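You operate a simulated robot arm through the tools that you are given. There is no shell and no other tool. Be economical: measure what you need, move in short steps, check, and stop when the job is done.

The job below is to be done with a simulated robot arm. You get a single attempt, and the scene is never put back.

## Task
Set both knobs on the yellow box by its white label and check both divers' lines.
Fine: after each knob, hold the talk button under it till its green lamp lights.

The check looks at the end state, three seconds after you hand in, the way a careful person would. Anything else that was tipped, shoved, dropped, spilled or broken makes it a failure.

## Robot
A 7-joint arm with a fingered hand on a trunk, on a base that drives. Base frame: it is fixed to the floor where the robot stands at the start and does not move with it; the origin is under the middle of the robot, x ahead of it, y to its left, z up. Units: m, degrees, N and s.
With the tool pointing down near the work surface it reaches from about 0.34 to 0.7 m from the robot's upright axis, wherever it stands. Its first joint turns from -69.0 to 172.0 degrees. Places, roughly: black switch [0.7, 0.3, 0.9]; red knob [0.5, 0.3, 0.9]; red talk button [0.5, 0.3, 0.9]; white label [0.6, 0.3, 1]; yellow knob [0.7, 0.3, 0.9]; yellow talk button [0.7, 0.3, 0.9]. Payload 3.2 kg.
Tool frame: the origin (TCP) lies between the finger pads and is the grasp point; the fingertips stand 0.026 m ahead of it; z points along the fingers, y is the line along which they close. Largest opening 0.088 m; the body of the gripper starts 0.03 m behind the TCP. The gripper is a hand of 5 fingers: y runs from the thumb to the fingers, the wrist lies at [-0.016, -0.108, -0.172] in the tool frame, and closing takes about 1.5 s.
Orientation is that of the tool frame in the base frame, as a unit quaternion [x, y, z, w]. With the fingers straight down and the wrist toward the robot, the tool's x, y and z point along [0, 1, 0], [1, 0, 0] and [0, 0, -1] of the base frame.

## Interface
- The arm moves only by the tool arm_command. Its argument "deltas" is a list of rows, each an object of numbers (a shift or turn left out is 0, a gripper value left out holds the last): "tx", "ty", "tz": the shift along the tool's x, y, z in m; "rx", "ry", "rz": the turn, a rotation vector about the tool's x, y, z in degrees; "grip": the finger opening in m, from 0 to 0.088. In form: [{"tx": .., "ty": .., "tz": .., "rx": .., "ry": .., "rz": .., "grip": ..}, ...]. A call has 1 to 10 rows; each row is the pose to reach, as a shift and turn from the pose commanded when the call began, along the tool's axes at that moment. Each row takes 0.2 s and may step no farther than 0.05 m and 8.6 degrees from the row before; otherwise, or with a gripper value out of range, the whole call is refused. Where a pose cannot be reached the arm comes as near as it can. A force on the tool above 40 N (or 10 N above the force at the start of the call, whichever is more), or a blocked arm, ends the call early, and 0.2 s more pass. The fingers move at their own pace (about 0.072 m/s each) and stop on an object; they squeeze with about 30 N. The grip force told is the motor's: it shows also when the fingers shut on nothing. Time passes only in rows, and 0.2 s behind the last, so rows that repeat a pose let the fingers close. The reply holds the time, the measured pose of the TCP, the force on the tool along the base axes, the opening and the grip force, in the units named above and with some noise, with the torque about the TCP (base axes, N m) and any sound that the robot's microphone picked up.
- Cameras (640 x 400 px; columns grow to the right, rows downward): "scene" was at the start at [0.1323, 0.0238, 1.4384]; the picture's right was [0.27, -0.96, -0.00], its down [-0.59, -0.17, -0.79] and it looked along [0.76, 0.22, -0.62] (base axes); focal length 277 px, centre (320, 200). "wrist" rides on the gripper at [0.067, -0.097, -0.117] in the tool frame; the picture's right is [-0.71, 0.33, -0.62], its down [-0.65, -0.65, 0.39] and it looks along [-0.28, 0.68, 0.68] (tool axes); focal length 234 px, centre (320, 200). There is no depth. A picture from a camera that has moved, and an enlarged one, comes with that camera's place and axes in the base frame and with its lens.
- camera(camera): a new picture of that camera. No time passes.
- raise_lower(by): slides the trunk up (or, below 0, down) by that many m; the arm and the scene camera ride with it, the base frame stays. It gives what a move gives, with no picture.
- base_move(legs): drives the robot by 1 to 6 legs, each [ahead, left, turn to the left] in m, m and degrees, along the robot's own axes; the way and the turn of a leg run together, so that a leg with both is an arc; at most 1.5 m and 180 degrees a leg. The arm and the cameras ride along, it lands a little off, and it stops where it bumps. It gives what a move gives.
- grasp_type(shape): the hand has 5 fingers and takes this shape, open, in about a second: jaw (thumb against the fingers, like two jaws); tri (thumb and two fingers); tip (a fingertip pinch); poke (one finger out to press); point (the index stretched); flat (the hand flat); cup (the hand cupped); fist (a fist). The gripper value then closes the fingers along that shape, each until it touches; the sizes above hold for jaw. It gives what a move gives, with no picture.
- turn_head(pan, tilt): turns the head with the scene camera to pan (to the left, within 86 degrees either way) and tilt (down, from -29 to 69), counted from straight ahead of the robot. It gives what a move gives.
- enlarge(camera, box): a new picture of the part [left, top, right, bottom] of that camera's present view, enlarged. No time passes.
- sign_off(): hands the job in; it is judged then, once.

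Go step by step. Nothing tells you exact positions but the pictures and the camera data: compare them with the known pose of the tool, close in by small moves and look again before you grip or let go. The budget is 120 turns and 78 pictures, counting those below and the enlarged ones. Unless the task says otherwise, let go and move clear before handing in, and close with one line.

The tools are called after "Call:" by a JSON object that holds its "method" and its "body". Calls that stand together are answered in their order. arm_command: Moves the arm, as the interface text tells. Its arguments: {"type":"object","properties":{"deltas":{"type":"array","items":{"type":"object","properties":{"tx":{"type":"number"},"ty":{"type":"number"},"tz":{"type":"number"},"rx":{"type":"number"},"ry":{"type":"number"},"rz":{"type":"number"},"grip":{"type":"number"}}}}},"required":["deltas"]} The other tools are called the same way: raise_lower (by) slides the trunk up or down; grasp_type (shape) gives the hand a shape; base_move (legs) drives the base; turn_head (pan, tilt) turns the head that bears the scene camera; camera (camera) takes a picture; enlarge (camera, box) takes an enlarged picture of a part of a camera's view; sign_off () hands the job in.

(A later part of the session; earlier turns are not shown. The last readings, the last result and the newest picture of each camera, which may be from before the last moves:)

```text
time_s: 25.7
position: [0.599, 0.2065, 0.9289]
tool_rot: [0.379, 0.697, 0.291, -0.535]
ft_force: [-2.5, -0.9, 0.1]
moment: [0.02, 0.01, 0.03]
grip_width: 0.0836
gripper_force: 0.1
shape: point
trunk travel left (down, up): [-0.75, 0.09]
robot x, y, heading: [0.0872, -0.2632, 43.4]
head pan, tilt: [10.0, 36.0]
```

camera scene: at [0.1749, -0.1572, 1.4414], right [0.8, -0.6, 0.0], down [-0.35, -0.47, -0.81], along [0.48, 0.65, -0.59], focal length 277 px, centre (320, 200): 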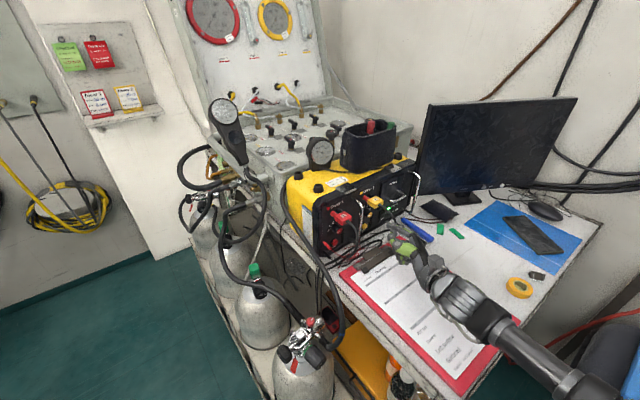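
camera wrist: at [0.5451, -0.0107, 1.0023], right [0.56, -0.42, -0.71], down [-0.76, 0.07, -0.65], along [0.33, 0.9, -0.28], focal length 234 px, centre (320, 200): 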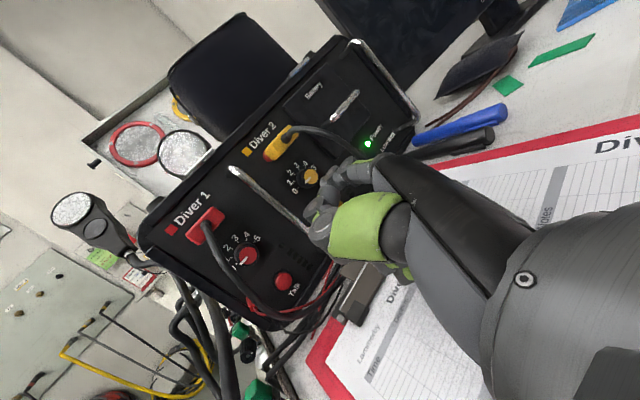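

Contact at ~2.5 N. Press a little more and drag upward.

Call:
{"method": "arm_command", "body": {"deltas": [{"ty": 0.0034, "tz": -0.0021, "tx": -0.0006}, {"ty": 0.0034, "tz": -0.0034, "tx": 0.0042}, {"ty": 0.0034, "tz": -0.0047, "tx": 0.0091}, {"ty": 0.0034, "tz": -0.006, "tx": 0.0139}, {"ty": 0.0034, "tz": -0.0073, "tx": 0.0187}]}}

Call:
{"method": "enlarge", "body": {"camera": "wrist", "box": [270, 110, 370, 180]}}

```text
time_s: 26.9
position: [0.602, 0.2067, 0.9487]
tool_rot: [0.378, 0.697, 0.292, -0.535]
ft_force: [-2.1, -0.6, 1.9]
moment: [0.04, -0.06, 0.08]
grip_width: 0.0836
gripper_force: 0.2
shape: point
trunk travel left (down, up): [-0.75, 0.09]
robot x, y, heading: [0.0876, -0.2625, 43.2]
head pan, tilt: [10.0, 36.0]
```

```text
5.71 times, centred on (320, 145) of wrist
camera zoom: at [0.5715, 0.0736, 1.0444], right [0.7, -0.48, -0.52], down [-0.66, -0.18, -0.73], along [0.26, 0.86, -0.44], focal length 1338 px, centre (320, 514)
```

zoom: 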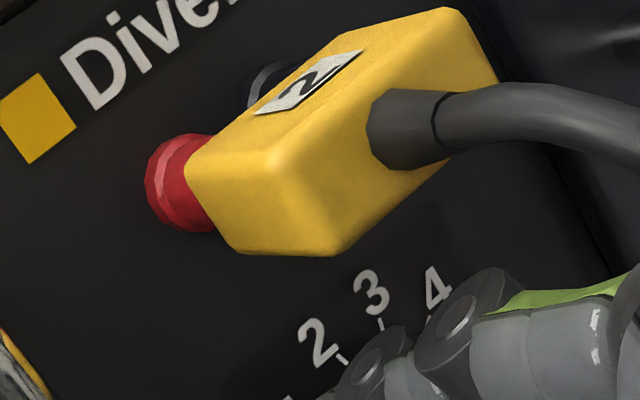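

Call:
{"method": "enlarge", "body": {"camera": "scene", "box": [350, 190, 400, 225]}}

```text
11.43 times, centred on (375, 208) of scene
camera zoom: at [0.1738, -0.1578, 1.4416], right [0.8, -0.6, 0.0], down [-0.35, -0.47, -0.81], along [0.49, 0.65, -0.59], focal length 3164 px, centre (-309, 114)
```

zoom: 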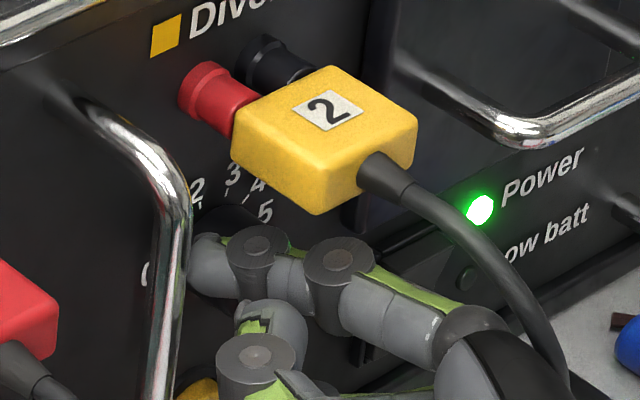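

Finger hides the knob; release leftward, lower, and look.

Call:
{"method": "arm_command", "body": {"deltas": [{"ty": -0.0092, "tz": 0.0058, "tx": 0.0015}, {"ty": -0.0092, "tz": 0.011, "tx": -0.018}]}}

Call:
{"method": "enlarge", "body": {"camera": "wrist", "box": [270, 110, 370, 180]}}

```text
time_s: 27.5
position: [0.5929, 0.206, 0.9263]
tool_rot: [0.38, 0.696, 0.292, -0.535]
ft_force: [0.9, -0.3, 0.4]
moment: [-0.01, 0.02, -0.01]
grip_width: 0.0837
gripper_force: 0.0
shape: point
trunk travel left (down, up): [-0.75, 0.09]
robot x, y, heading: [0.0878, -0.2626, 43.2]
head pan, tilt: [10.0, 36.0]
```

```text
5.71 times, centred on (320, 145) of wrist
camera zoom: at [0.5617, 0.0732, 1.0231], right [0.7, -0.48, -0.52], down [-0.66, -0.18, -0.73], along [0.26, 0.86, -0.45], focal length 1338 px, centre (320, 514)
```

zoom: 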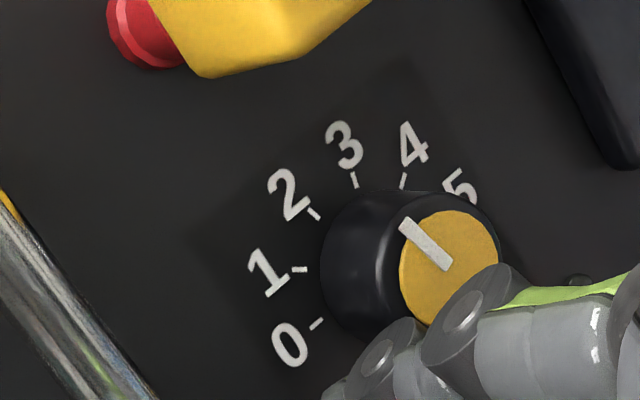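

It turned to about 2.3 with hardly any slip. One more short drag of ~24° to reach 3.

Call:
{"method": "arm_command", "body": {"deltas": [{"tx": 0.0068, "tz": -0.0018}, {"ty": 0.0034, "tz": -0.0039, "tx": 0.0062}, {"ty": 0.0067, "tz": -0.006, "tx": 0.0057}, {"ty": 0.0067, "tz": -0.0068, "tx": 0.0086}, {"ty": 0.0067, "tz": -0.0074, "tx": 0.0108}, {"ty": 0.0067, "tz": -0.0074, "tx": 0.0108}, {"ty": -0.0017, "tz": -0.0021, "tx": 0.0122}, {"ty": -0.0017, "tz": 0, "tx": 0}]}}

Call:
{"method": "enlarge", "body": {"camera": "wrist", "box": [270, 110, 370, 180]}}

```text
time_s: 29.3
position: [0.5917, 0.2059, 0.9277]
tool_rot: [0.38, 0.697, 0.292, -0.534]
ft_force: [-0.4, 0.3, -0.7]
moment: [-0.01, 0.01, 0.0]
grip_width: 0.0834
gripper_force: 0.1
shape: point
trunk travel left (down, up): [-0.75, 0.09]
robot x, y, heading: [0.0852, -0.2608, 43.3]
head pan, tilt: [10.0, 36.0]
```

```text
5.71 times, centred on (320, 145) of wrist
camera zoom: at [0.5614, 0.0733, 1.0244], right [0.7, -0.48, -0.52], down [-0.66, -0.18, -0.73], along [0.26, 0.86, -0.44], focal length 1338 px, centre (320, 514)
```

zoom: 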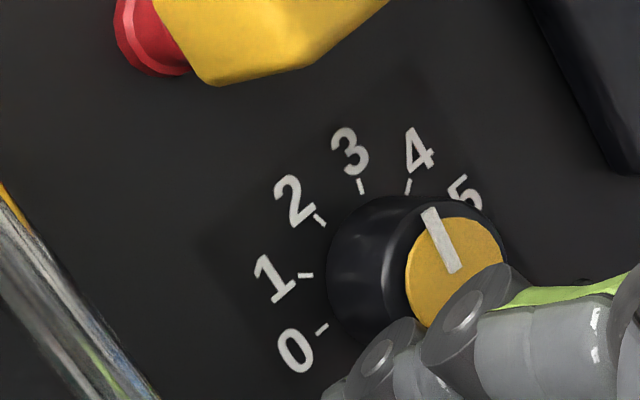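

Pointer reads about 3. Retract 6 cm and pitch further down for the talk button, then verify.

Call:
{"method": "arm_command", "body": {"deltas": [{"ty": -0.014, "tz": -0.02, "tx": -0.005}, {"ty": -0.033, "tz": -0.048, "tx": -0.005}, {"ty": -0.033, "tz": -0.048, "tx": 0.01, "ry": -7}, {"ty": -0.033, "tz": -0.048, "tx": 0.015, "ry": -14}, {"ty": -0.033, "tz": -0.048, "tx": 0.015, "ry": -20}]}}

Call:
{"method": "enlarge", "body": {"camera": "wrist", "box": [200, 100, 400, 225]}}

Call:
{"method": "enlarge", "body": {"camera": "scene", "box": [330, 180, 410, 250]}}

```text
time_s: 30.5
position: [0.5862, 0.1518, 0.9561]
tool_rot: [0.425, 0.779, 0.221, -0.405]
ft_force: [0.1, -0.4, -0.5]
moment: [-0.02, -0.01, -0.01]
grip_width: 0.0834
gripper_force: 0.0
shape: point
trunk travel left (down, up): [-0.75, 0.09]
robot x, y, heading: [0.088, -0.264, 43.3]
head pan, tilt: [10.0, 36.0]
```

```text
3.20 times, centred on (300, 162) of wrist
camera zoom: at [0.5342, 0.0515, 1.0786], right [0.77, -0.59, -0.22], down [-0.52, -0.4, -0.75], along [0.36, 0.7, -0.62], focal length 749 px, centre (384, 320)
```

zoom: 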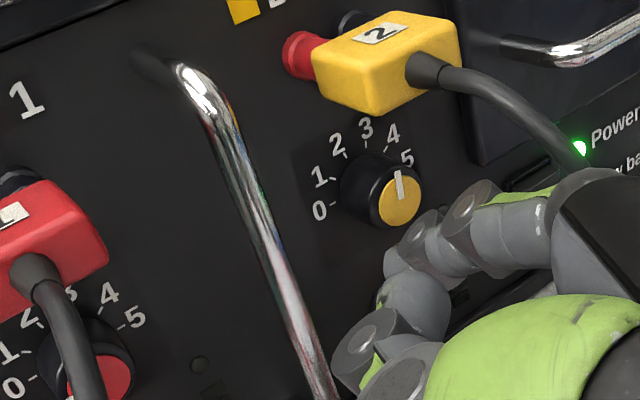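

```text
5.71 times, centred on (370, 215) of scene
camera zoom: at [0.1739, -0.1568, 1.4414], right [0.8, -0.6, 0.0], down [-0.35, -0.47, -0.81], along [0.49, 0.65, -0.59], focal length 1582 px, centre (34, 114)
```

zoom: 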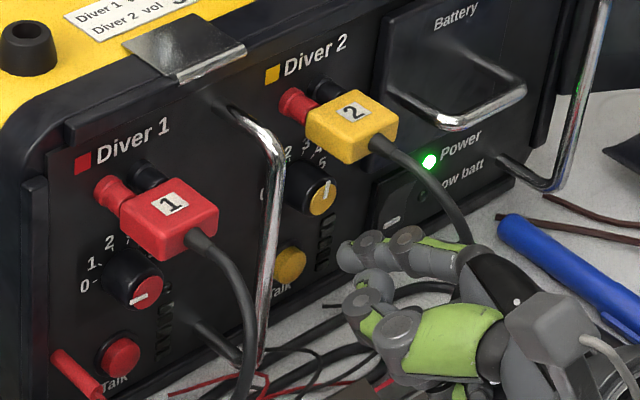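

Zoom in tighter on the yellow pointer.

Call:
{"method": "enlarge", "body": {"camera": "wrist", "box": [290, 132, 340, 176]}}

```text
9.09 times, centred on (315, 154) of wrist
camera zoom: at [0.5342, 0.0515, 1.0786], right [0.77, -0.59, -0.22], down [-0.52, -0.4, -0.75], along [0.36, 0.7, -0.62], focal length 2129 px, centre (366, 618)
```

zoom: 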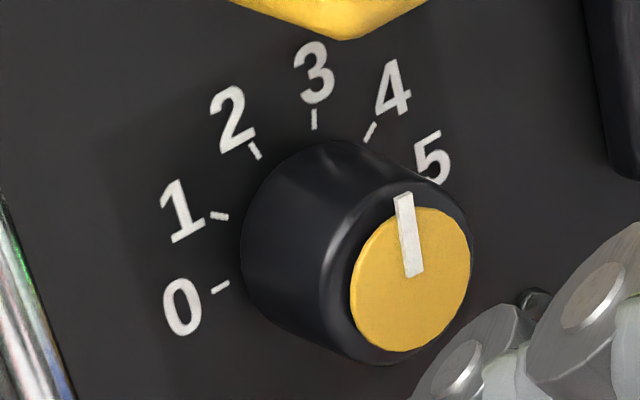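

Ray-casting puts the pointer at ≈84° i.e. ~2.7; it needs ~12° more. Return to the knob's side for a short stroke.

Call:
{"method": "arm_command", "body": {"deltas": [{"ry": 7}, {"ry": 14}, {"ry": 20}, {"ry": 20, "ty": 0.016, "tz": 0.025, "tx": 0.0005}, {"ry": 20, "ty": 0.0335, "tz": 0.051, "tx": 0.0011}]}}

Call:
{"method": "arm_command", "body": {"deltas": [{"tx": 0.0068, "tz": -0.0018}, {"ty": 0.0034, "tz": -0.0039, "tx": 0.0062}, {"ty": 0.0067, "tz": -0.006, "tx": 0.0057}, {"ty": 0.0067, "tz": -0.0064, "tx": 0.0073}, {"ty": 0.0067, "tz": -0.0069, "tx": 0.009}, {"ty": 0.0067, "tz": -0.0069, "tx": 0.009}, {"ty": -0.0017, "tz": -0.0016, "tx": 0.0104}, {"ty": -0.0017, "tz": 0, "tx": 0}]}}

Call:
{"method": "arm_command", "body": {"deltas": [{"ty": -0.014, "tz": -0.02, "tx": -0.005}, {"ty": -0.033, "tz": -0.048, "tx": -0.005}, {"ty": -0.033, "tz": -0.048, "tx": 0.01, "ry": -7}, {"ty": -0.033, "tz": -0.048, "tx": 0.015, "ry": -14}, {"ty": -0.033, "tz": -0.048, "tx": 0.015, "ry": -20}]}}

Call:
{"method": "enlarge", "body": {"camera": "wrist", "box": [290, 132, 340, 176]}}

```text
time_s: 31.7
position: [0.5944, 0.2055, 0.9241]
tool_rot: [0.38, 0.697, 0.291, -0.535]
ft_force: [-0.1, 0.2, 0.3]
moment: [0.01, 0.01, 0.02]
grip_width: 0.0835
gripper_force: 0.0
shape: point
trunk travel left (down, up): [-0.75, 0.09]
robot x, y, heading: [0.0894, -0.2623, 43.0]
head pan, tilt: [10.0, 36.0]
```

```text
time_s: 33.5
position: [0.5917, 0.2062, 0.9256]
tool_rot: [0.381, 0.696, 0.291, -0.534]
ft_force: [-0.8, 0.1, 0.7]
moment: [-0.01, -0.01, 0.02]
grip_width: 0.0833
gripper_force: 0.2
shape: point
trunk travel left (down, up): [-0.75, 0.09]
robot x, y, heading: [0.0886, -0.2603, 43.4]
head pan, tilt: [10.0, 36.0]
```

```text
time_s: 34.7
position: [0.5855, 0.1515, 0.9528]
tool_rot: [0.425, 0.778, 0.221, -0.406]
ft_force: [-0.4, 0.6, -0.4]
moment: [0.01, -0.02, 0.0]
grip_width: 0.0836
gripper_force: 0.2
shape: point
trunk travel left (down, up): [-0.75, 0.09]
robot x, y, heading: [0.0827, -0.2618, 43.1]
head pan, tilt: [10.0, 36.0]
```

```text
9.09 times, centred on (315, 154) of wrist
camera zoom: at [0.5333, 0.0521, 1.0765], right [0.77, -0.59, -0.22], down [-0.52, -0.4, -0.75], along [0.36, 0.7, -0.62], focal length 2129 px, centre (366, 618)
```

zoom: 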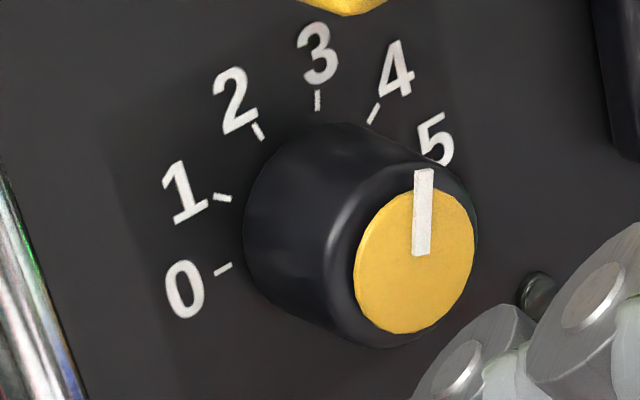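

Yellow is now parallel to the "3" tick (≈73°). Roll the hand 30° so its curled fingers stay off the table, then go for the yellow talk button.

Call:
{"method": "arm_command", "body": {"deltas": [{"rz": 7.5}, {"rz": 15}, {"rz": 22.5}, {"rz": 30}]}}

Call:
{"method": "camera", "body": {"camera": "wrist"}}

Call:
{"method": "enlarge", "body": {"camera": "scene", "box": [330, 180, 430, 260]}}

```text
time_s: 35.7
position: [0.585, 0.1509, 0.9534]
tool_rot: [0.613, 0.642, 0.109, -0.448]
ft_force: [-0.2, -0.2, -0.8]
moment: [0.0, -0.01, -0.01]
grip_width: 0.0836
gripper_force: 0.0
shape: point
trunk travel left (down, up): [-0.75, 0.09]
robot x, y, heading: [0.0891, -0.2601, 43.3]
head pan, tilt: [10.0, 36.0]
```

```text
27 pictures are left
camera wrist: at [0.5599, 0.0954, 1.1102], right [0.46, -0.84, -0.28], down [-0.85, -0.33, -0.42], along [0.26, 0.43, -0.87], focal length 234 px, centre (320, 200)
```

wrist: 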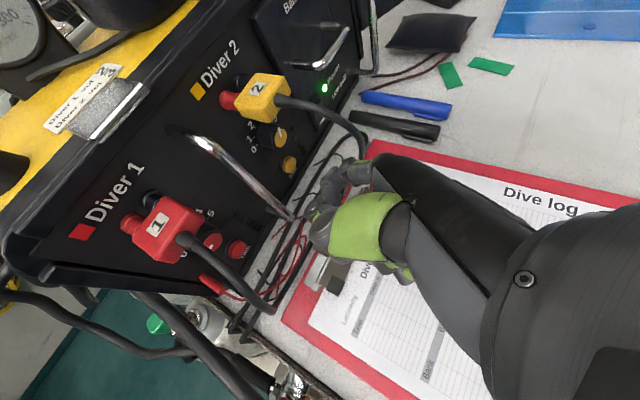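

```text
5.00 times, centred on (380, 220) of scene
camera zoom: at [0.1737, -0.1566, 1.4414], right [0.8, -0.6, 0.0], down [-0.35, -0.47, -0.81], along [0.49, 0.65, -0.59], focal length 1384 px, centre (20, 100)
```

zoom: 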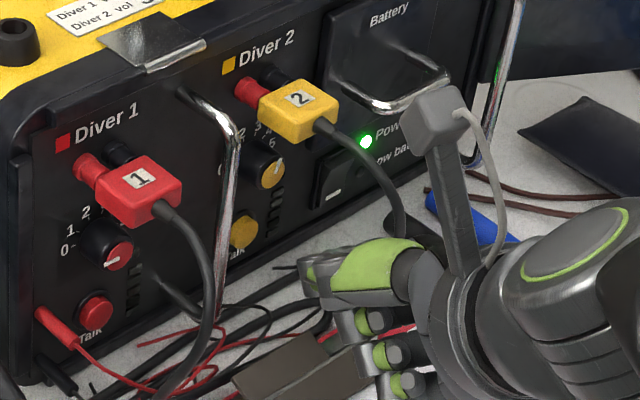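

Move halfway toward the yellow talk button and look.

Call:
{"method": "arm_command", "body": {"deltas": [{"tx": 0.0082, "ty": 0.0146, "tz": 0.013}, {"tx": 0.015, "ty": 0.029, "tz": 0.0235}]}}

Call:
{"method": "enlarge", "body": {"camera": "wrist", "box": [220, 100, 380, 230]}}

Call:
{"method": "enlarge", "body": {"camera": "scene", "box": [340, 190, 420, 250]}}

```text
time_s: 36.3
position: [0.6026, 0.1851, 0.9366]
tool_rot: [0.611, 0.642, 0.109, -0.45]
ft_force: [0.5, -1.1, -0.7]
moment: [0.02, -0.02, -0.01]
grip_width: 0.0833
gripper_force: 0.0
shape: point
trunk travel left (down, up): [-0.75, 0.09]
robot x, y, heading: [0.0866, -0.2613, 43.2]
head pan, tilt: [10.0, 36.0]
```

```text
3.08 times, centred on (300, 165) of wrist
camera zoom: at [0.5785, 0.1289, 1.0936], right [0.46, -0.84, -0.28], down [-0.85, -0.33, -0.41], along [0.26, 0.43, -0.87], focal length 720 px, centre (382, 308)
```

zoom: 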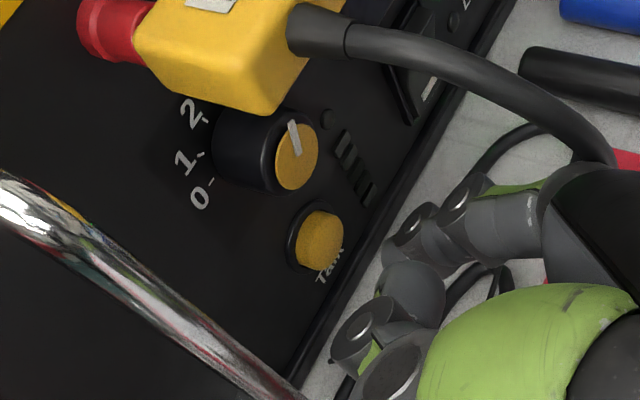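

```text
6.67 times, centred on (380, 220) of scene
camera zoom: at [0.1753, -0.1568, 1.4414], right [0.8, -0.6, 0.0], down [-0.35, -0.47, -0.81], along [0.48, 0.65, -0.59], focal length 1846 px, centre (-80, 67)
```

zoom: 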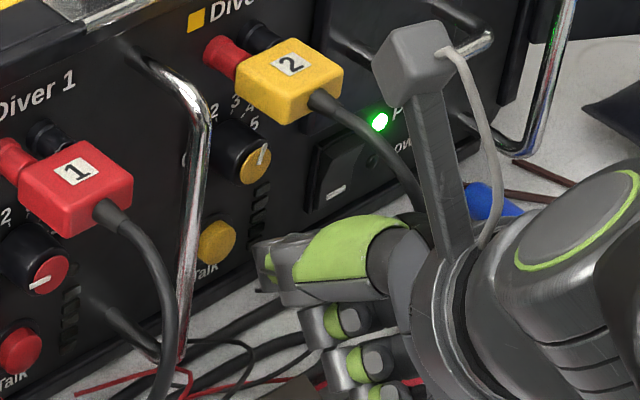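

Tip is lined up, cable well to the right. Close in and press gradually.

Call:
{"method": "arm_command", "body": {"deltas": [{"tx": 0.006, "ty": 0.009, "tz": 0.0127}, {"tx": 0.0105, "ty": 0.0165, "tz": 0.0228}, {"tx": 0.0138, "ty": 0.0176, "tz": 0.0262}, {"tx": 0.0165, "ty": 0.0185, "tz": 0.029}]}}

Call:
{"method": "enlarge", "body": {"camera": "wrist", "box": [220, 100, 380, 230]}}

```text
time_s: 37.3
position: [0.6077, 0.2184, 0.9252]
tool_rot: [0.611, 0.643, 0.108, -0.449]
ft_force: [-0.4, 0.3, -1.3]
moment: [-0.01, 0.03, -0.02]
grip_width: 0.0835
gripper_force: 0.0
shape: point
trunk travel left (down, up): [-0.75, 0.09]
robot x, y, heading: [0.0839, -0.2604, 43.0]
head pan, tilt: [10.0, 36.0]
```

```text
3.08 times, centred on (300, 165) of wrist
camera zoom: at [0.5836, 0.1633, 1.0812], right [0.46, -0.84, -0.28], down [-0.85, -0.33, -0.42], along [0.26, 0.43, -0.87], focal length 720 px, centre (382, 308)
```

zoom: 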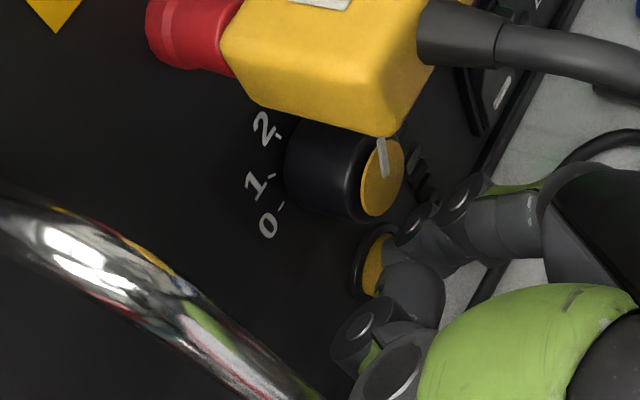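

Nearly there; press on in 2 mm steps.

Call:
{"method": "arm_command", "body": {"deltas": [{"tx": 0.0014, "ty": 0.0005, "tz": 0.0014}, {"tx": 0.0028, "ty": 0.0009, "tz": 0.0028}, {"tx": 0.0042, "ty": 0.0014, "tz": 0.0042}]}}

Call:
{"method": "arm_command", "body": {"deltas": [{"tx": 0.0014, "ty": 0.0005, "tz": 0.0014}, {"tx": 0.0028, "ty": 0.0009, "tz": 0.0028}]}}

Call:
{"method": "enlarge", "body": {"camera": "wrist", "box": [280, 110, 380, 190]}}

```text
time_s: 38.1
position: [0.61, 0.2249, 0.9272]
tool_rot: [0.611, 0.642, 0.11, -0.449]
ft_force: [-0.2, -3.0, 2.6]
moment: [-0.05, -0.13, -0.19]
grip_width: 0.0833
gripper_force: 0.0
shape: point
trunk travel left (down, up): [-0.75, 0.09]
robot x, y, heading: [0.0849, -0.2644, 43.1]
head pan, tilt: [10.0, 36.0]
heard: click
```

```text
time_s: 38.7
position: [0.6079, 0.227, 0.9273]
tool_rot: [0.611, 0.643, 0.111, -0.449]
ft_force: [0.9, -9.9, 6.3]
moment: [-0.02, -0.32, -0.49]
grip_width: 0.0835
gripper_force: 0.0
shape: point
trunk travel left (down, up): [-0.75, 0.09]
robot x, y, heading: [0.0847, -0.265, 43.2]
head pan, tilt: [10.0, 36.0]
```

```text
5.00 times, centred on (330, 150) of wrist
camera zoom: at [0.5831, 0.1704, 1.0832], right [0.46, -0.84, -0.28], down [-0.85, -0.33, -0.42], along [0.26, 0.43, -0.86], focal length 1171 px, centre (270, 450)
```

zoom: 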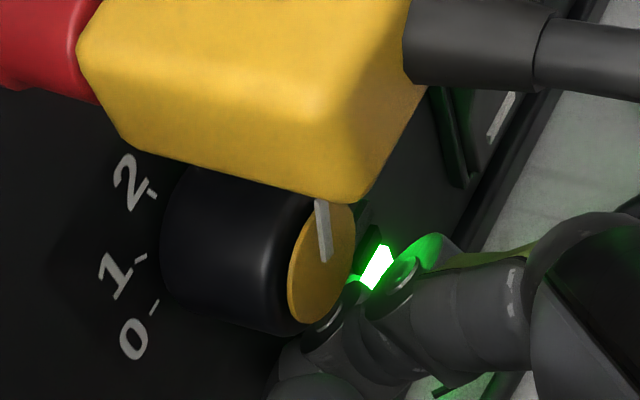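

The green lamp lit. Release, retract, and check the knob and lamp.

Call:
{"method": "arm_command", "body": {"deltas": [{"tx": -0.0138, "ty": -0.0046, "tz": -0.0138}, {"tx": -0.031, "ty": -0.0103, "tz": -0.031}, {"tx": -0.04, "ty": -0.02, "tz": -0.055}, {"tx": -0.04, "ty": -0.04, "tz": -0.09}]}}

Call:
{"method": "enlarge", "body": {"camera": "scene", "box": [320, 180, 420, 250]}}

Call:
{"method": "enlarge", "body": {"camera": "wrist", "box": [200, 70, 340, 190]}}

```text
time_s: 39.7
position: [0.6067, 0.13, 0.9686]
tool_rot: [0.611, 0.643, 0.108, -0.449]
ft_force: [-1.0, 0.4, -0.5]
moment: [0.01, 0.01, -0.03]
grip_width: 0.0
gripper_force: 0.0
shape: point
trunk travel left (down, up): [-0.75, 0.09]
robot x, y, heading: [0.0865, -0.2626, 43.2]
head pan, tilt: [10.0, 36.0]
```

```text
5.71 times, centred on (370, 215) of scene
camera zoom: at [0.1734, -0.1596, 1.4417], right [0.8, -0.6, 0.0], down [-0.35, -0.47, -0.81], along [0.49, 0.65, -0.59], focal length 1582 px, centre (34, 114)
```

zoom: 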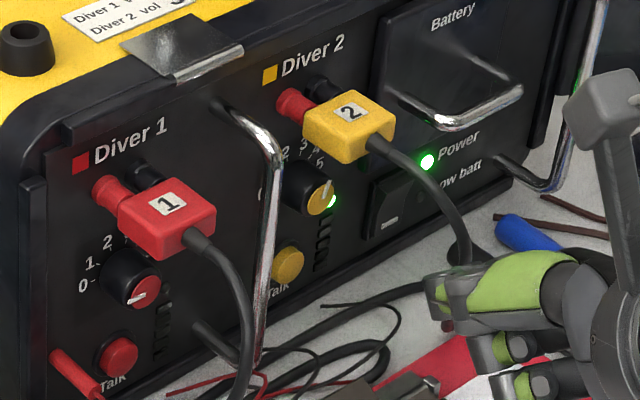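

```text
3.33 times, centred on (270, 130) of wrist
camera zoom: at [0.5812, 0.0737, 1.1248], right [0.46, -0.84, -0.28], down [-0.85, -0.33, -0.42], along [0.26, 0.43, -0.86], focal length 781 px, centre (487, 433)
```

zoom: 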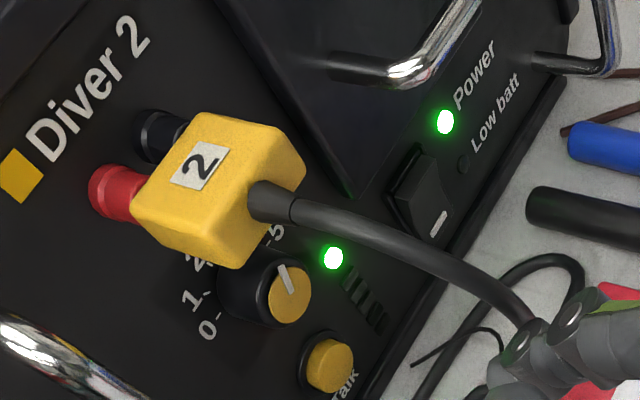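

Diver 2's lamp stays lit and the knob still shows 3. Now red: I'll come from the right side of the red knob (between cable and handle), with yaw 50°, pitch −15°, roll 0. Reorient in free space first.

Call:
{"method": "arm_command", "body": {"deltas": [{"rz": -7.5, "tx": -0.01, "ty": -0.0035, "tz": -0.01}, {"rz": -15, "tx": -0.0207, "ty": -0.0069, "tz": -0.0206}, {"rz": -22.5, "tx": -0.0207, "ty": -0.0069, "tz": -0.0206}, {"rz": -30, "tx": -0.0207, "ty": -0.0069, "tz": -0.0206}]}}

Call:
{"method": "arm_command", "body": {"deltas": [{"ry": 7}, {"ry": 14}, {"ry": 20}]}}

Call:
{"method": "arm_command", "body": {"deltas": [{"rx": 8.2, "rz": -2.2}, {"rx": 16.4, "rz": -4.4}]}}

Call:
{"method": "camera", "body": {"camera": "wrist"}}

```text
time_s: 40.7
position: [0.6078, 0.1009, 0.9672]
tool_rot: [0.423, 0.779, 0.222, -0.406]
ft_force: [-0.3, -0.4, -0.5]
moment: [0.0, -0.02, 0.0]
grip_width: 0.0
gripper_force: 0.2
shape: point
trunk travel left (down, up): [-0.75, 0.09]
robot x, y, heading: [0.0866, -0.2606, 43.5]
head pan, tilt: [10.0, 36.0]
```

```text
time_s: 41.5
position: [0.6094, 0.1016, 0.9662]
tool_rot: [0.38, 0.696, 0.292, -0.535]
ft_force: [0.4, 0.1, -0.2]
moment: [-0.04, 0.0, 0.03]
grip_width: 0.0
gripper_force: 0.0
shape: point
trunk travel left (down, up): [-0.75, 0.09]
robot x, y, heading: [0.0871, -0.2633, 43.1]
head pan, tilt: [10.0, 36.0]
```

```text
time_s: 42.1
position: [0.6076, 0.1022, 0.9656]
tool_rot: [0.272, 0.745, 0.209, -0.572]
ft_force: [0.8, 0.8, 0.9]
moment: [-0.02, 0.03, 0.01]
grip_width: 0.0
gripper_force: 0.1
shape: point
trunk travel left (down, up): [-0.75, 0.09]
robot x, y, heading: [0.0868, -0.2607, 43.1]
head pan, tilt: [10.0, 36.0]
```

```text
19 pictures are left
camera wrist: at [0.6173, -0.0334, 1.0619], right [0.81, -0.25, -0.52], down [-0.58, -0.37, -0.73], along [-0.01, 0.9, -0.45], focal length 234 px, centre (320, 200)
```

wrist: 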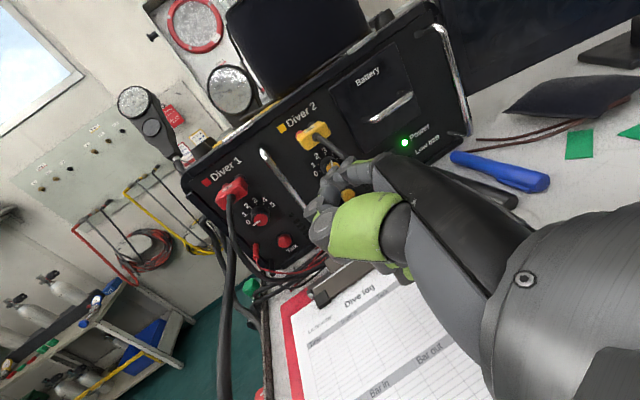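

Move the tip to just in front of the gap right of the red knob.

Call:
{"method": "arm_command", "body": {"deltas": [{"tz": 0.027, "ty": 0.0022}, {"tz": 0.054, "ty": 0.0045}, {"tz": 0.08, "ty": 0.0067, "tx": -0.001}]}}

Call:
{"method": "enlarge", "body": {"camera": "scene", "box": [320, 190, 400, 250]}}

Call:
{"method": "enlarge", "body": {"camera": "wrist", "box": [220, 110, 380, 230]}}

```text
time_s: 42.9
position: [0.5527, 0.1584, 0.9424]
tool_rot: [0.272, 0.745, 0.209, -0.572]
ft_force: [-0.2, 0.9, 0.2]
moment: [-0.02, 0.0, 0.01]
grip_width: 0.0002
gripper_force: 0.0
shape: point
trunk travel left (down, up): [-0.75, 0.09]
robot x, y, heading: [0.0843, -0.2622, 43.4]
head pan, tilt: [10.0, 36.0]
```

```text
6.67 times, centred on (360, 220) of scene
camera zoom: at [0.1744, -0.1563, 1.4414], right [0.8, -0.6, 0.0], down [-0.35, -0.47, -0.81], along [0.49, 0.65, -0.59], focal length 1846 px, centre (53, 67)
```

zoom: 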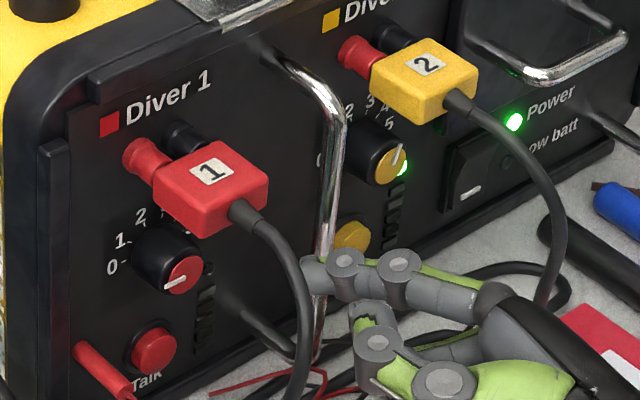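

```text
3.33 times, centred on (300, 170) of wrist
camera zoom: at [0.5616, 0.0221, 1.0393], right [0.81, -0.25, -0.52], down [-0.58, -0.37, -0.73], along [-0.01, 0.9, -0.45], focal length 781 px, centre (387, 300)
```

zoom: 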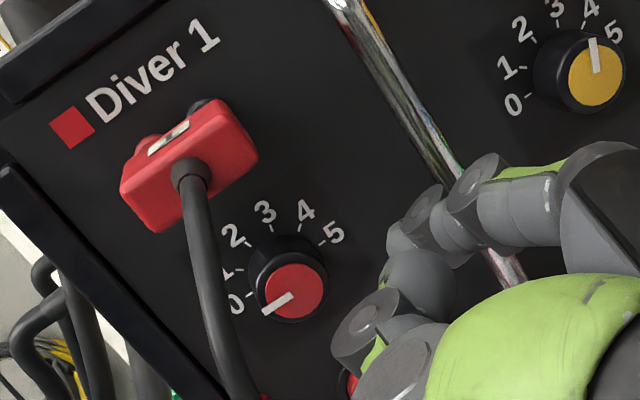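

Insert to the right of the red knob.

Call:
{"method": "arm_command", "body": {"deltas": [{"tx": 0.0025, "ty": 0.0035, "tz": 0.0125}, {"tx": 0.006, "ty": 0.013, "tz": 0.022}, {"tx": 0.0093, "ty": 0.0227, "tz": 0.0307}]}}

Call:
{"method": "enlarge", "body": {"camera": "wrist", "box": [240, 110, 380, 215]}}

```text
time_s: 43.7
position: [0.5442, 0.1934, 0.946]
tool_rot: [0.273, 0.745, 0.209, -0.572]
ft_force: [-1.6, -1.2, -0.9]
moment: [0.03, -0.03, 0.01]
grip_width: 0.0836
gripper_force: 0.1
shape: point
trunk travel left (down, up): [-0.75, 0.09]
robot x, y, heading: [0.0821, -0.2609, 43.2]
head pan, tilt: [10.0, 36.0]
```

```text
3.81 times, centred on (310, 162) of wrist
camera zoom: at [0.5523, 0.0582, 1.0421], right [0.81, -0.25, -0.52], down [-0.58, -0.37, -0.73], along [-0.01, 0.9, -0.44], focal length 892 px, centre (358, 343)
```

zoom: 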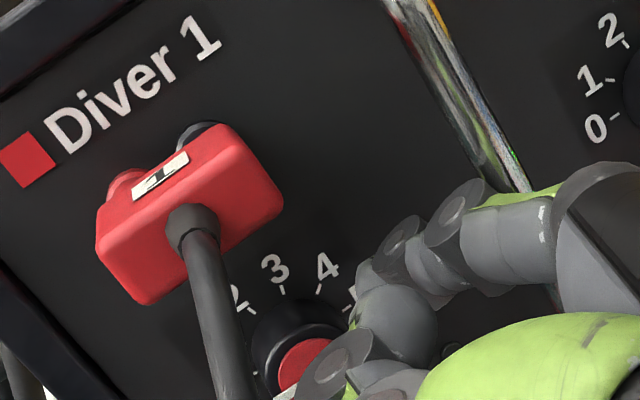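

Light contact on the knob's right side. Press slightly and drag down ~14 mm, release, check.

Call:
{"method": "arm_command", "body": {"deltas": [{"tx": 0.0006, "ty": -0.0019, "tz": 0.0022}, {"tx": -0.0033, "ty": -0.0019, "tz": 0.0032}, {"tx": -0.0081, "ty": -0.0019, "tz": 0.0045}, {"tx": -0.0129, "ty": -0.0019, "tz": 0.0058}, {"tx": -0.0129, "ty": -0.0019, "tz": 0.0058}, {"tx": -0.0141, "ty": 0.0022, "tz": 0.0008}]}}

Call:
{"method": "enlarge", "body": {"camera": "scene", "box": [320, 205, 370, 245]}}

```text
time_s: 45.1
position: [0.545, 0.1933, 0.9323]
tool_rot: [0.271, 0.746, 0.207, -0.572]
ft_force: [-6.5, -2.6, -1.0]
moment: [-0.03, -0.07, 0.08]
grip_width: 0.0839
gripper_force: 0.1
shape: point
trunk travel left (down, up): [-0.75, 0.09]
robot x, y, heading: [0.0871, -0.2618, 43.1]
head pan, tilt: [10.0, 36.0]
```

```text
10.00 times, centred on (345, 225) of scene
camera zoom: at [0.1723, -0.1579, 1.4416], right [0.8, -0.6, 0.0], down [-0.35, -0.47, -0.81], along [0.49, 0.65, -0.59], focal length 2768 px, centre (70, -50)
```

zoom: 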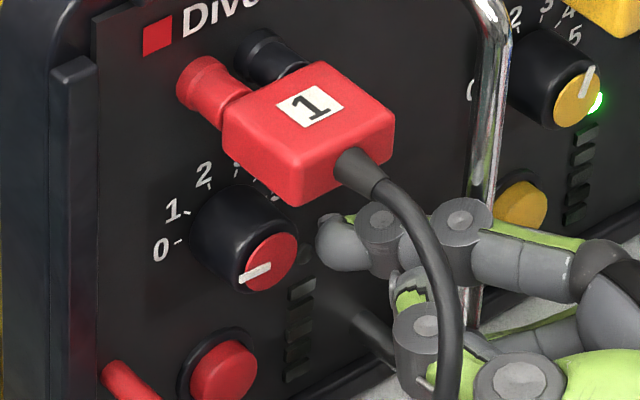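

The finger's side was on the handle rather than the tip on the knob (force sign confirms). Shift left ~1 cm, back up, and look for knob contact.

Call:
{"method": "arm_command", "body": {"deltas": [{"tx": 0.001, "ty": -0.0032, "tz": 0.0037}, {"tx": 0.0145, "ty": -0.0032, "tz": 0.0001}, {"tx": 0.0153, "ty": -0.0058, "tz": 0.003}]}}

```text
time_s: 45.9
position: [0.5404, 0.1955, 0.9453]
tool_rot: [0.274, 0.744, 0.21, -0.572]
ft_force: [-0.6, -0.4, 0.0]
moment: [-0.06, 0.0, 0.01]
grip_width: 0.0836
gripper_force: 0.0
shape: point
trunk travel left (down, up): [-0.75, 0.09]
robot x, y, heading: [0.0803, -0.2622, 43.2]
head pan, tilt: [10.0, 36.0]
```

Call:
{"method": "arm_command", "body": {"deltas": [{"tx": 0.0006, "ty": -0.0019, "tz": 0.0022}, {"tx": 0.0009, "ty": -0.0029, "tz": 0.0033}]}}

Call:
{"method": "enlarge", "body": {"camera": "scene", "box": [320, 205, 370, 245]}}

```text
time_s: 46.5
position: [0.5341, 0.1951, 0.9451]
tool_rot: [0.273, 0.745, 0.209, -0.572]
ft_force: [-0.5, 0.3, -0.8]
moment: [-0.02, -0.01, 0.01]
grip_width: 0.0836
gripper_force: 0.0
shape: point
trunk travel left (down, up): [-0.75, 0.09]
robot x, y, heading: [0.0903, -0.2629, 43.1]
head pan, tilt: [10.0, 36.0]
```

```text
10.00 times, centred on (345, 225) of scene
camera zoom: at [0.1748, -0.1574, 1.4414], right [0.8, -0.6, 0.0], down [-0.35, -0.47, -0.81], along [0.48, 0.65, -0.59], focal length 2768 px, centre (70, -50)
```

zoom: 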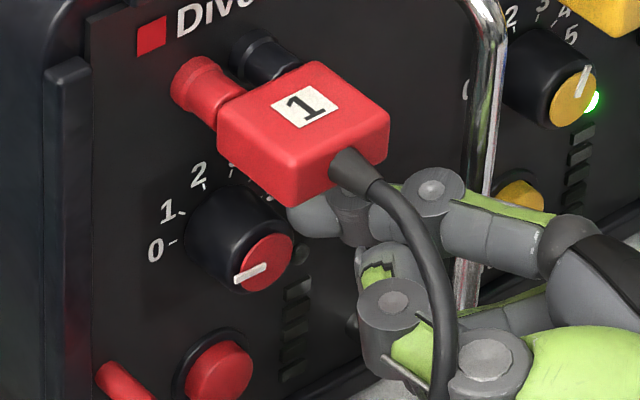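

Almost touching. Press 4 mm more and drag down 13 mm.

Call:
{"method": "arm_command", "body": {"deltas": [{"tx": 0.0008, "ty": -0.0026, "tz": 0.003}, {"tx": -0.0031, "ty": -0.0026, "tz": 0.004}, {"tx": -0.0079, "ty": -0.0026, "tz": 0.0053}, {"tx": -0.0118, "ty": -0.0026, "tz": 0.0063}]}}

Call:
{"method": "enlarge", "body": {"camera": "scene", "box": [320, 205, 370, 245]}}

```text
time_s: 47.5
position: [0.5309, 0.1931, 0.9325]
tool_rot: [0.273, 0.744, 0.211, -0.572]
ft_force: [2.8, -1.8, -0.5]
moment: [0.03, 0.05, -0.17]
grip_width: 0.0002
gripper_force: 0.1
shape: point
trunk travel left (down, up): [-0.75, 0.09]
robot x, y, heading: [0.0861, -0.257, 43.2]
head pan, tilt: [10.0, 36.0]
```

```text
10.00 times, centred on (345, 225) of scene
camera zoom: at [0.1755, -0.1577, 1.4414], right [0.8, -0.6, 0.0], down [-0.35, -0.47, -0.81], along [0.48, 0.65, -0.59], focal length 2768 px, centre (70, -50)
```

zoom: 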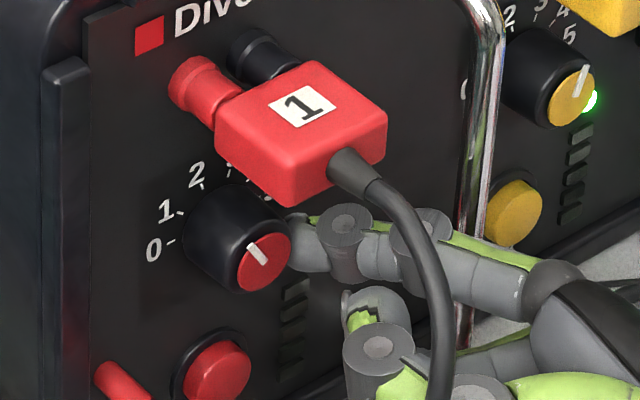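

The red knob has turned to ≈118° (about 1.7). ~2 mm more of drag, then release.

Call:
{"method": "arm_command", "body": {"deltas": [{"tx": -0.0012, "tz": 0.0003}, {"tx": -0.0024, "tz": 0.0006}, {"tx": -0.0024, "tz": 0.0006}, {"tx": -0.0034, "ty": 0.0032, "tz": -0.003}]}}

Call:
{"method": "enlarge", "body": {"camera": "scene", "box": [325, 213, 355, 235]}}

```text
time_s: 48.5
position: [0.5334, 0.1944, 0.9292]
tool_rot: [0.271, 0.745, 0.209, -0.572]
ft_force: [0.5, 0.0, 0.4]
moment: [0.02, -0.03, 0.0]
grip_width: 0.0
gripper_force: 0.1
shape: point
trunk travel left (down, up): [-0.75, 0.09]
robot x, y, heading: [0.0875, -0.2595, 43.3]
head pan, tilt: [10.0, 36.0]
```

```text
16.00 times, centred on (340, 224) of scene
camera zoom: at [0.1747, -0.1572, 1.4414], right [0.8, -0.6, 0.0], down [-0.35, -0.47, -0.81], along [0.48, 0.65, -0.59], focal length 4430 px, centre (0, -184)
```

zoom: 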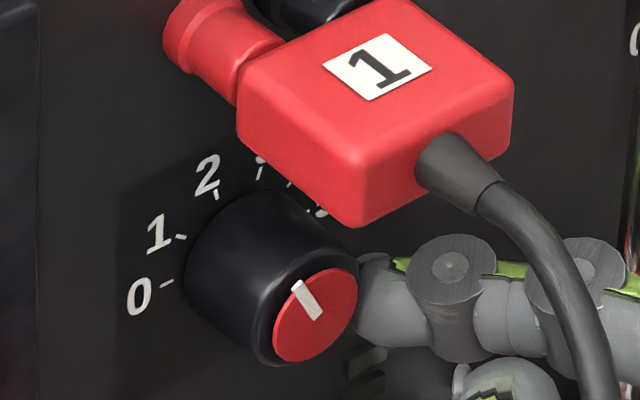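

Red reads ≈113° (1.86). A small nudge of ~5° more.

Call:
{"method": "arm_command", "body": {"deltas": [{"tx": 0.0029, "tz": -0.0008}, {"tx": 0.0035, "ty": -0.0019, "tz": 0.0014}, {"tx": 0.0042, "ty": -0.0042, "tz": 0.004}, {"tx": 0.0027, "ty": -0.0042, "tz": 0.0044}, {"tx": 0.0013, "ty": -0.0042, "tz": 0.0048}, {"tx": 0.0013, "ty": -0.0042, "tz": 0.0048}, {"tx": 0, "ty": 0.0004, "tz": -0.0005}]}}

Call:
{"method": "enlarge", "body": {"camera": "scene", "box": [325, 213, 355, 235]}}

```text
time_s: 50.1
position: [0.5334, 0.1964, 0.9293]
tool_rot: [0.272, 0.745, 0.209, -0.573]
ft_force: [0.3, 0.3, 0.4]
moment: [-0.01, 0.02, 0.01]
grip_width: 0.0002
gripper_force: 0.0
shape: point
trunk travel left (down, up): [-0.75, 0.09]
robot x, y, heading: [0.0869, -0.2645, 43.1]
head pan, tilt: [10.0, 36.0]
```

```text
16.00 times, centred on (340, 224) of scene
camera zoom: at [0.1745, -0.1569, 1.4414], right [0.8, -0.6, 0.0], down [-0.35, -0.47, -0.81], along [0.48, 0.65, -0.59], focal length 4430 px, centre (0, -184)
```

zoom: 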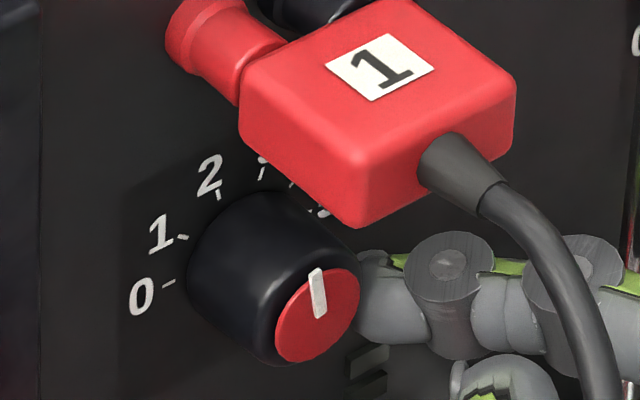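

Overshot to ≈100°; drag back upward ~1.7 mm (≈7–8°).

Call:
{"method": "arm_command", "body": {"deltas": [{"tx": 0.0006, "ty": -0.0022, "tz": 0.0024}, {"tx": 0.0013, "ty": -0.0045, "tz": 0.0053}, {"tx": 0.0022, "ty": -0.0045, "tz": 0.0051}, {"tx": 0.003, "ty": -0.0045, "tz": 0.0049}, {"tx": 0.003, "ty": -0.0045, "tz": 0.0049}, {"tx": 0.0017, "ty": 0.0004, "tz": -0.0008}]}}

Call:
{"method": "enlarge", "body": {"camera": "scene", "box": [325, 213, 355, 235]}}

```text
time_s: 51.5
position: [0.5354, 0.1929, 0.9313]
tool_rot: [0.271, 0.745, 0.209, -0.572]
ft_force: [0.9, -0.8, -0.5]
moment: [0.02, -0.01, 0.01]
grip_width: 0.0
gripper_force: 0.1
shape: point
trunk travel left (down, up): [-0.75, 0.09]
robot x, y, heading: [0.0879, -0.2629, 43.2]
head pan, tilt: [10.0, 36.0]
```

```text
16.00 times, centred on (340, 224) of scene
camera zoom: at [0.1746, -0.1574, 1.4415], right [0.8, -0.6, 0.0], down [-0.35, -0.47, -0.81], along [0.48, 0.65, -0.59], focal length 4430 px, centre (0, -184)
```

zoom: 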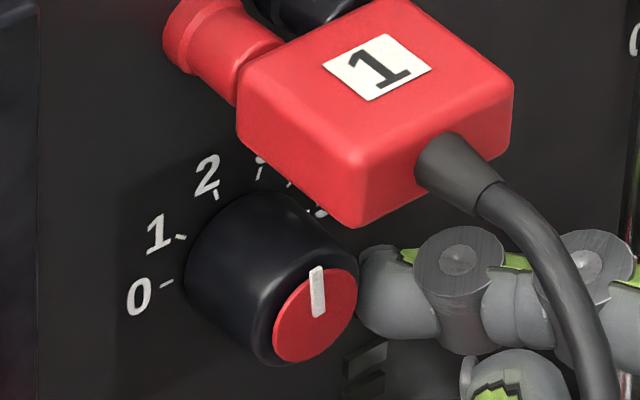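

No effect; press a bit harder and drag up 3 mm.

Call:
{"method": "arm_command", "body": {"deltas": [{"tx": 0.0008, "ty": -0.0028, "tz": 0.0031}, {"tx": 0.0017, "ty": -0.0057, "tz": 0.0065}, {"tx": 0.003, "ty": -0.0057, "tz": 0.0062}, {"tx": 0.0046, "ty": -0.0057, "tz": 0.0057}, {"tx": 0.0046, "ty": -0.0057, "tz": 0.0057}]}}

Call:
{"method": "enlarge", "body": {"camera": "scene", "box": [325, 213, 355, 235]}}

```text
time_s: 52.7
position: [0.5291, 0.1938, 0.9337]
tool_rot: [0.273, 0.744, 0.209, -0.572]
ft_force: [4.3, -2.8, -2.4]
moment: [-0.13, 0.07, -0.31]
grip_width: 0.0
gripper_force: 0.1
shape: point
trunk travel left (down, up): [-0.75, 0.09]
robot x, y, heading: [0.0873, -0.2628, 43.0]
head pan, tilt: [10.0, 36.0]
```

```text
16.00 times, centred on (340, 224) of scene
camera zoom: at [0.1768, -0.1578, 1.4413], right [0.8, -0.6, 0.0], down [-0.35, -0.47, -0.81], along [0.48, 0.65, -0.59], focal length 4430 px, centre (0, -184)
```

zoom: 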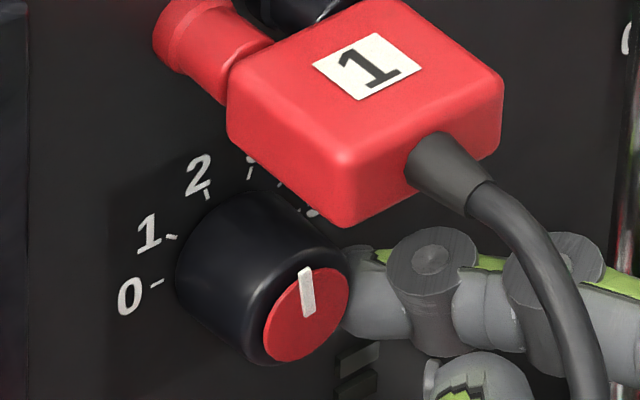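

Moving now (≈103°). Another 1.2 mm up and release.

Call:
{"method": "arm_command", "body": {"deltas": [{"tx": 0.0006, "tz": -0.0002}, {"tx": 0.0013, "tz": -0.0004}, {"tx": 0.0013, "tz": -0.0004}, {"tx": 0.0005, "ty": 0.0045, "tz": -0.0056}]}}

Call:
{"method": "enlarge", "body": {"camera": "scene", "box": [325, 213, 355, 235]}}

```text
time_s: 53.7
position: [0.533, 0.1946, 0.9369]
tool_rot: [0.272, 0.745, 0.208, -0.573]
ft_force: [1.5, -0.4, -0.7]
moment: [-0.07, 0.03, -0.09]
grip_width: 0.0836
gripper_force: 0.0
shape: point
trunk travel left (down, up): [-0.75, 0.09]
robot x, y, heading: [0.0859, -0.2615, 43.1]
head pan, tilt: [10.0, 36.0]
```

```text
16.00 times, centred on (340, 224) of scene
camera zoom: at [0.1751, -0.1572, 1.4414], right [0.8, -0.6, 0.0], down [-0.35, -0.47, -0.81], along [0.48, 0.65, -0.59], focal length 4430 px, centre (0, -184)
```

zoom: 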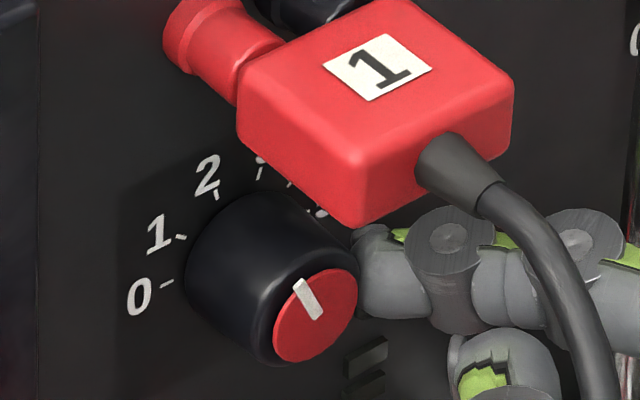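

Now ≈113° (1.86). One last tiny nudge down of 1.4 mm.

Call:
{"method": "arm_command", "body": {"deltas": [{"tx": 0.0004, "ty": -0.0016, "tz": 0.0018}, {"tx": 0.0009, "ty": -0.0029, "tz": 0.0033}, {"tx": 0.0002, "ty": -0.0029, "tz": 0.0035}, {"tx": -0.0005, "ty": -0.0029, "tz": 0.0037}, {"tx": -0.0005, "ty": -0.0029, "tz": 0.0037}, {"tx": -0.0017, "ty": 0.0009, "tz": -0.0007}, {"tx": -0.0025, "ty": 0.0032, "tz": -0.0033}]}}

Call:
{"method": "enlarge", "body": {"camera": "scene", "box": [325, 213, 355, 235]}}

```text
time_s: 55.3
position: [0.5388, 0.1943, 0.9346]
tool_rot: [0.272, 0.745, 0.209, -0.572]
ft_force: [-0.1, 0.8, -0.5]
moment: [-0.04, -0.01, 0.02]
grip_width: 0.0
gripper_force: 0.0
shape: point
trunk travel left (down, up): [-0.75, 0.09]
robot x, y, heading: [0.089, -0.2572, 43.2]
head pan, tilt: [10.0, 36.0]
```

```text
16.00 times, centred on (340, 224) of scene
camera zoom: at [0.1749, -0.1574, 1.4414], right [0.8, -0.6, 0.0], down [-0.35, -0.47, -0.81], along [0.48, 0.65, -0.59], focal length 4430 px, centre (0, -184)
```

zoom: 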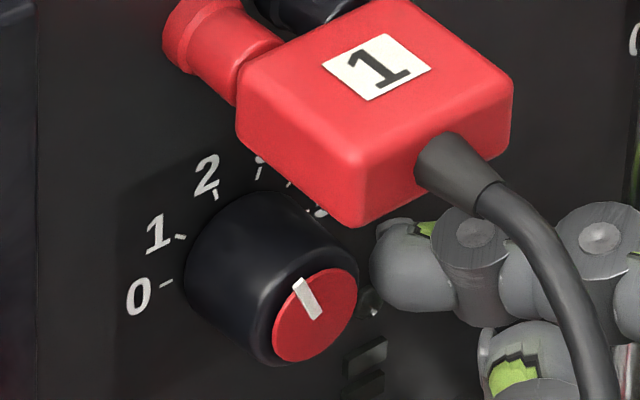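

Red reads ≈112° vs 108° — right at 2 within a few degrees. Retract along the finger, then reorient (yaw 62°, pitch −45°, roll 15°) for the red talk button.

Call:
{"method": "arm_command", "body": {"deltas": [{"tz": -0.022, "ty": -0.008}, {"tz": -0.044, "ty": -0.016}, {"tz": -0.066, "ty": -0.024}, {"tz": -0.08, "ty": -0.024, "tx": 0.03}]}}

Call:
{"method": "arm_command", "body": {"deltas": [{"rx": 5.8, "rz": -1.55}, {"rx": 11.6, "rz": -3.1}]}}

Call:
{"method": "arm_command", "body": {"deltas": [{"ry": -7.5}, {"ry": -15}, {"ry": -22.5}, {"ry": -30}]}}

Call:
{"method": "arm_command", "body": {"deltas": [{"rz": 7.5}, {"rz": 15}]}}

Call:
{"method": "camera", "body": {"camera": "wrist"}}

```text
time_s: 56.3
position: [0.5748, 0.1311, 0.9845]
tool_rot: [0.273, 0.745, 0.209, -0.571]
ft_force: [0.4, 0.1, -0.2]
moment: [-0.02, 0.02, -0.03]
grip_width: 0.0002
gripper_force: 0.0
shape: point
trunk travel left (down, up): [-0.75, 0.09]
robot x, y, heading: [0.086, -0.2629, 43.3]
head pan, tilt: [10.0, 36.0]
```

```text
time_s: 56.9
position: [0.5776, 0.1325, 0.9853]
tool_rot: [0.193, 0.77, 0.148, -0.59]
ft_force: [0.8, 0.3, 0.2]
moment: [0.01, -0.05, 0.04]
grip_width: 0.0
gripper_force: 0.3
shape: point
trunk travel left (down, up): [-0.75, 0.09]
robot x, y, heading: [0.0856, -0.2584, 43.3]
head pan, tilt: [10.0, 36.0]
```

```text
time_s: 57.9
position: [0.5768, 0.1309, 0.9853]
tool_rot: [0.225, 0.897, 0.093, -0.37]
ft_force: [-0.4, 0.2, 0.4]
moment: [-0.05, -0.01, 0.0]
grip_width: 0.0001
gripper_force: 0.0
shape: point
trunk travel left (down, up): [-0.75, 0.09]
robot x, y, heading: [0.088, -0.2606, 43.2]
head pan, tilt: [10.0, 36.0]
```

```text
time_s: 58.5
position: [0.5769, 0.1307, 0.9845]
tool_rot: [0.34, 0.859, 0.044, -0.38]
ft_force: [-0.3, -0.9, -0.2]
moment: [0.0, -0.05, 0.02]
grip_width: 0.0001
gripper_force: 0.0
shape: point
trunk travel left (down, up): [-0.75, 0.09]
robot x, y, heading: [0.0844, -0.2584, 43.4]
head pan, tilt: [10.0, 36.0]
```

```text
6 pictures are left
camera wrist: at [0.5559, 0.0554, 1.1328], right [0.93, -0.35, -0.1], down [-0.34, -0.73, -0.6], along [0.13, 0.59, -0.8], focal length 234 px, centre (320, 200)
```

wrist: 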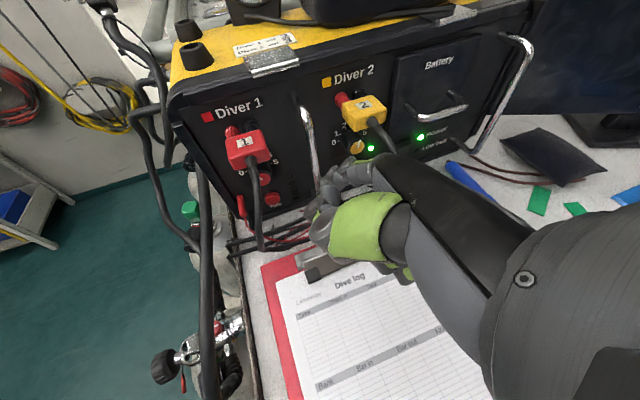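

Red talk is confirmed at (.537,.262,.891); the cable stays left near x≈.51. Approach to within ~2 cm of it.

Call:
{"method": "arm_command", "body": {"deltas": [{"tx": 0.0034, "ty": 0.0063, "tz": 0.03}, {"tx": 0.0067, "ty": 0.0127, "tz": 0.06}, {"tx": 0.0101, "ty": 0.019, "tz": 0.0896}]}}

Call:
{"method": "enlarge", "body": {"camera": "wrist", "box": [220, 90, 380, 220]}}

```text
time_s: 59.3
position: [0.5296, 0.1811, 0.9255]
tool_rot: [0.34, 0.859, 0.044, -0.379]
ft_force: [-0.4, 0.2, 0.3]
moment: [0.0, -0.02, 0.0]
grip_width: 0.0
gripper_force: 0.1
shape: point
trunk travel left (down, up): [-0.75, 0.09]
robot x, y, heading: [0.0898, -0.261, 43.1]
head pan, tilt: [10.0, 36.0]
```

```text
3.08 times, centred on (300, 155) of wrist
camera zoom: at [0.5093, 0.1051, 1.0721], right [0.93, -0.35, -0.1], down [-0.34, -0.73, -0.6], along [0.13, 0.59, -0.79], focal length 720 px, centre (382, 338)
```

zoom: 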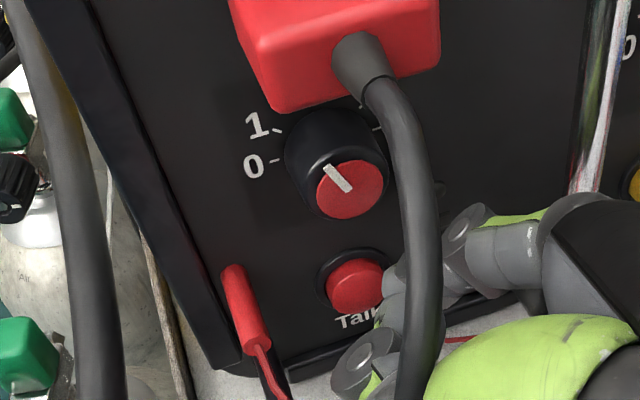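

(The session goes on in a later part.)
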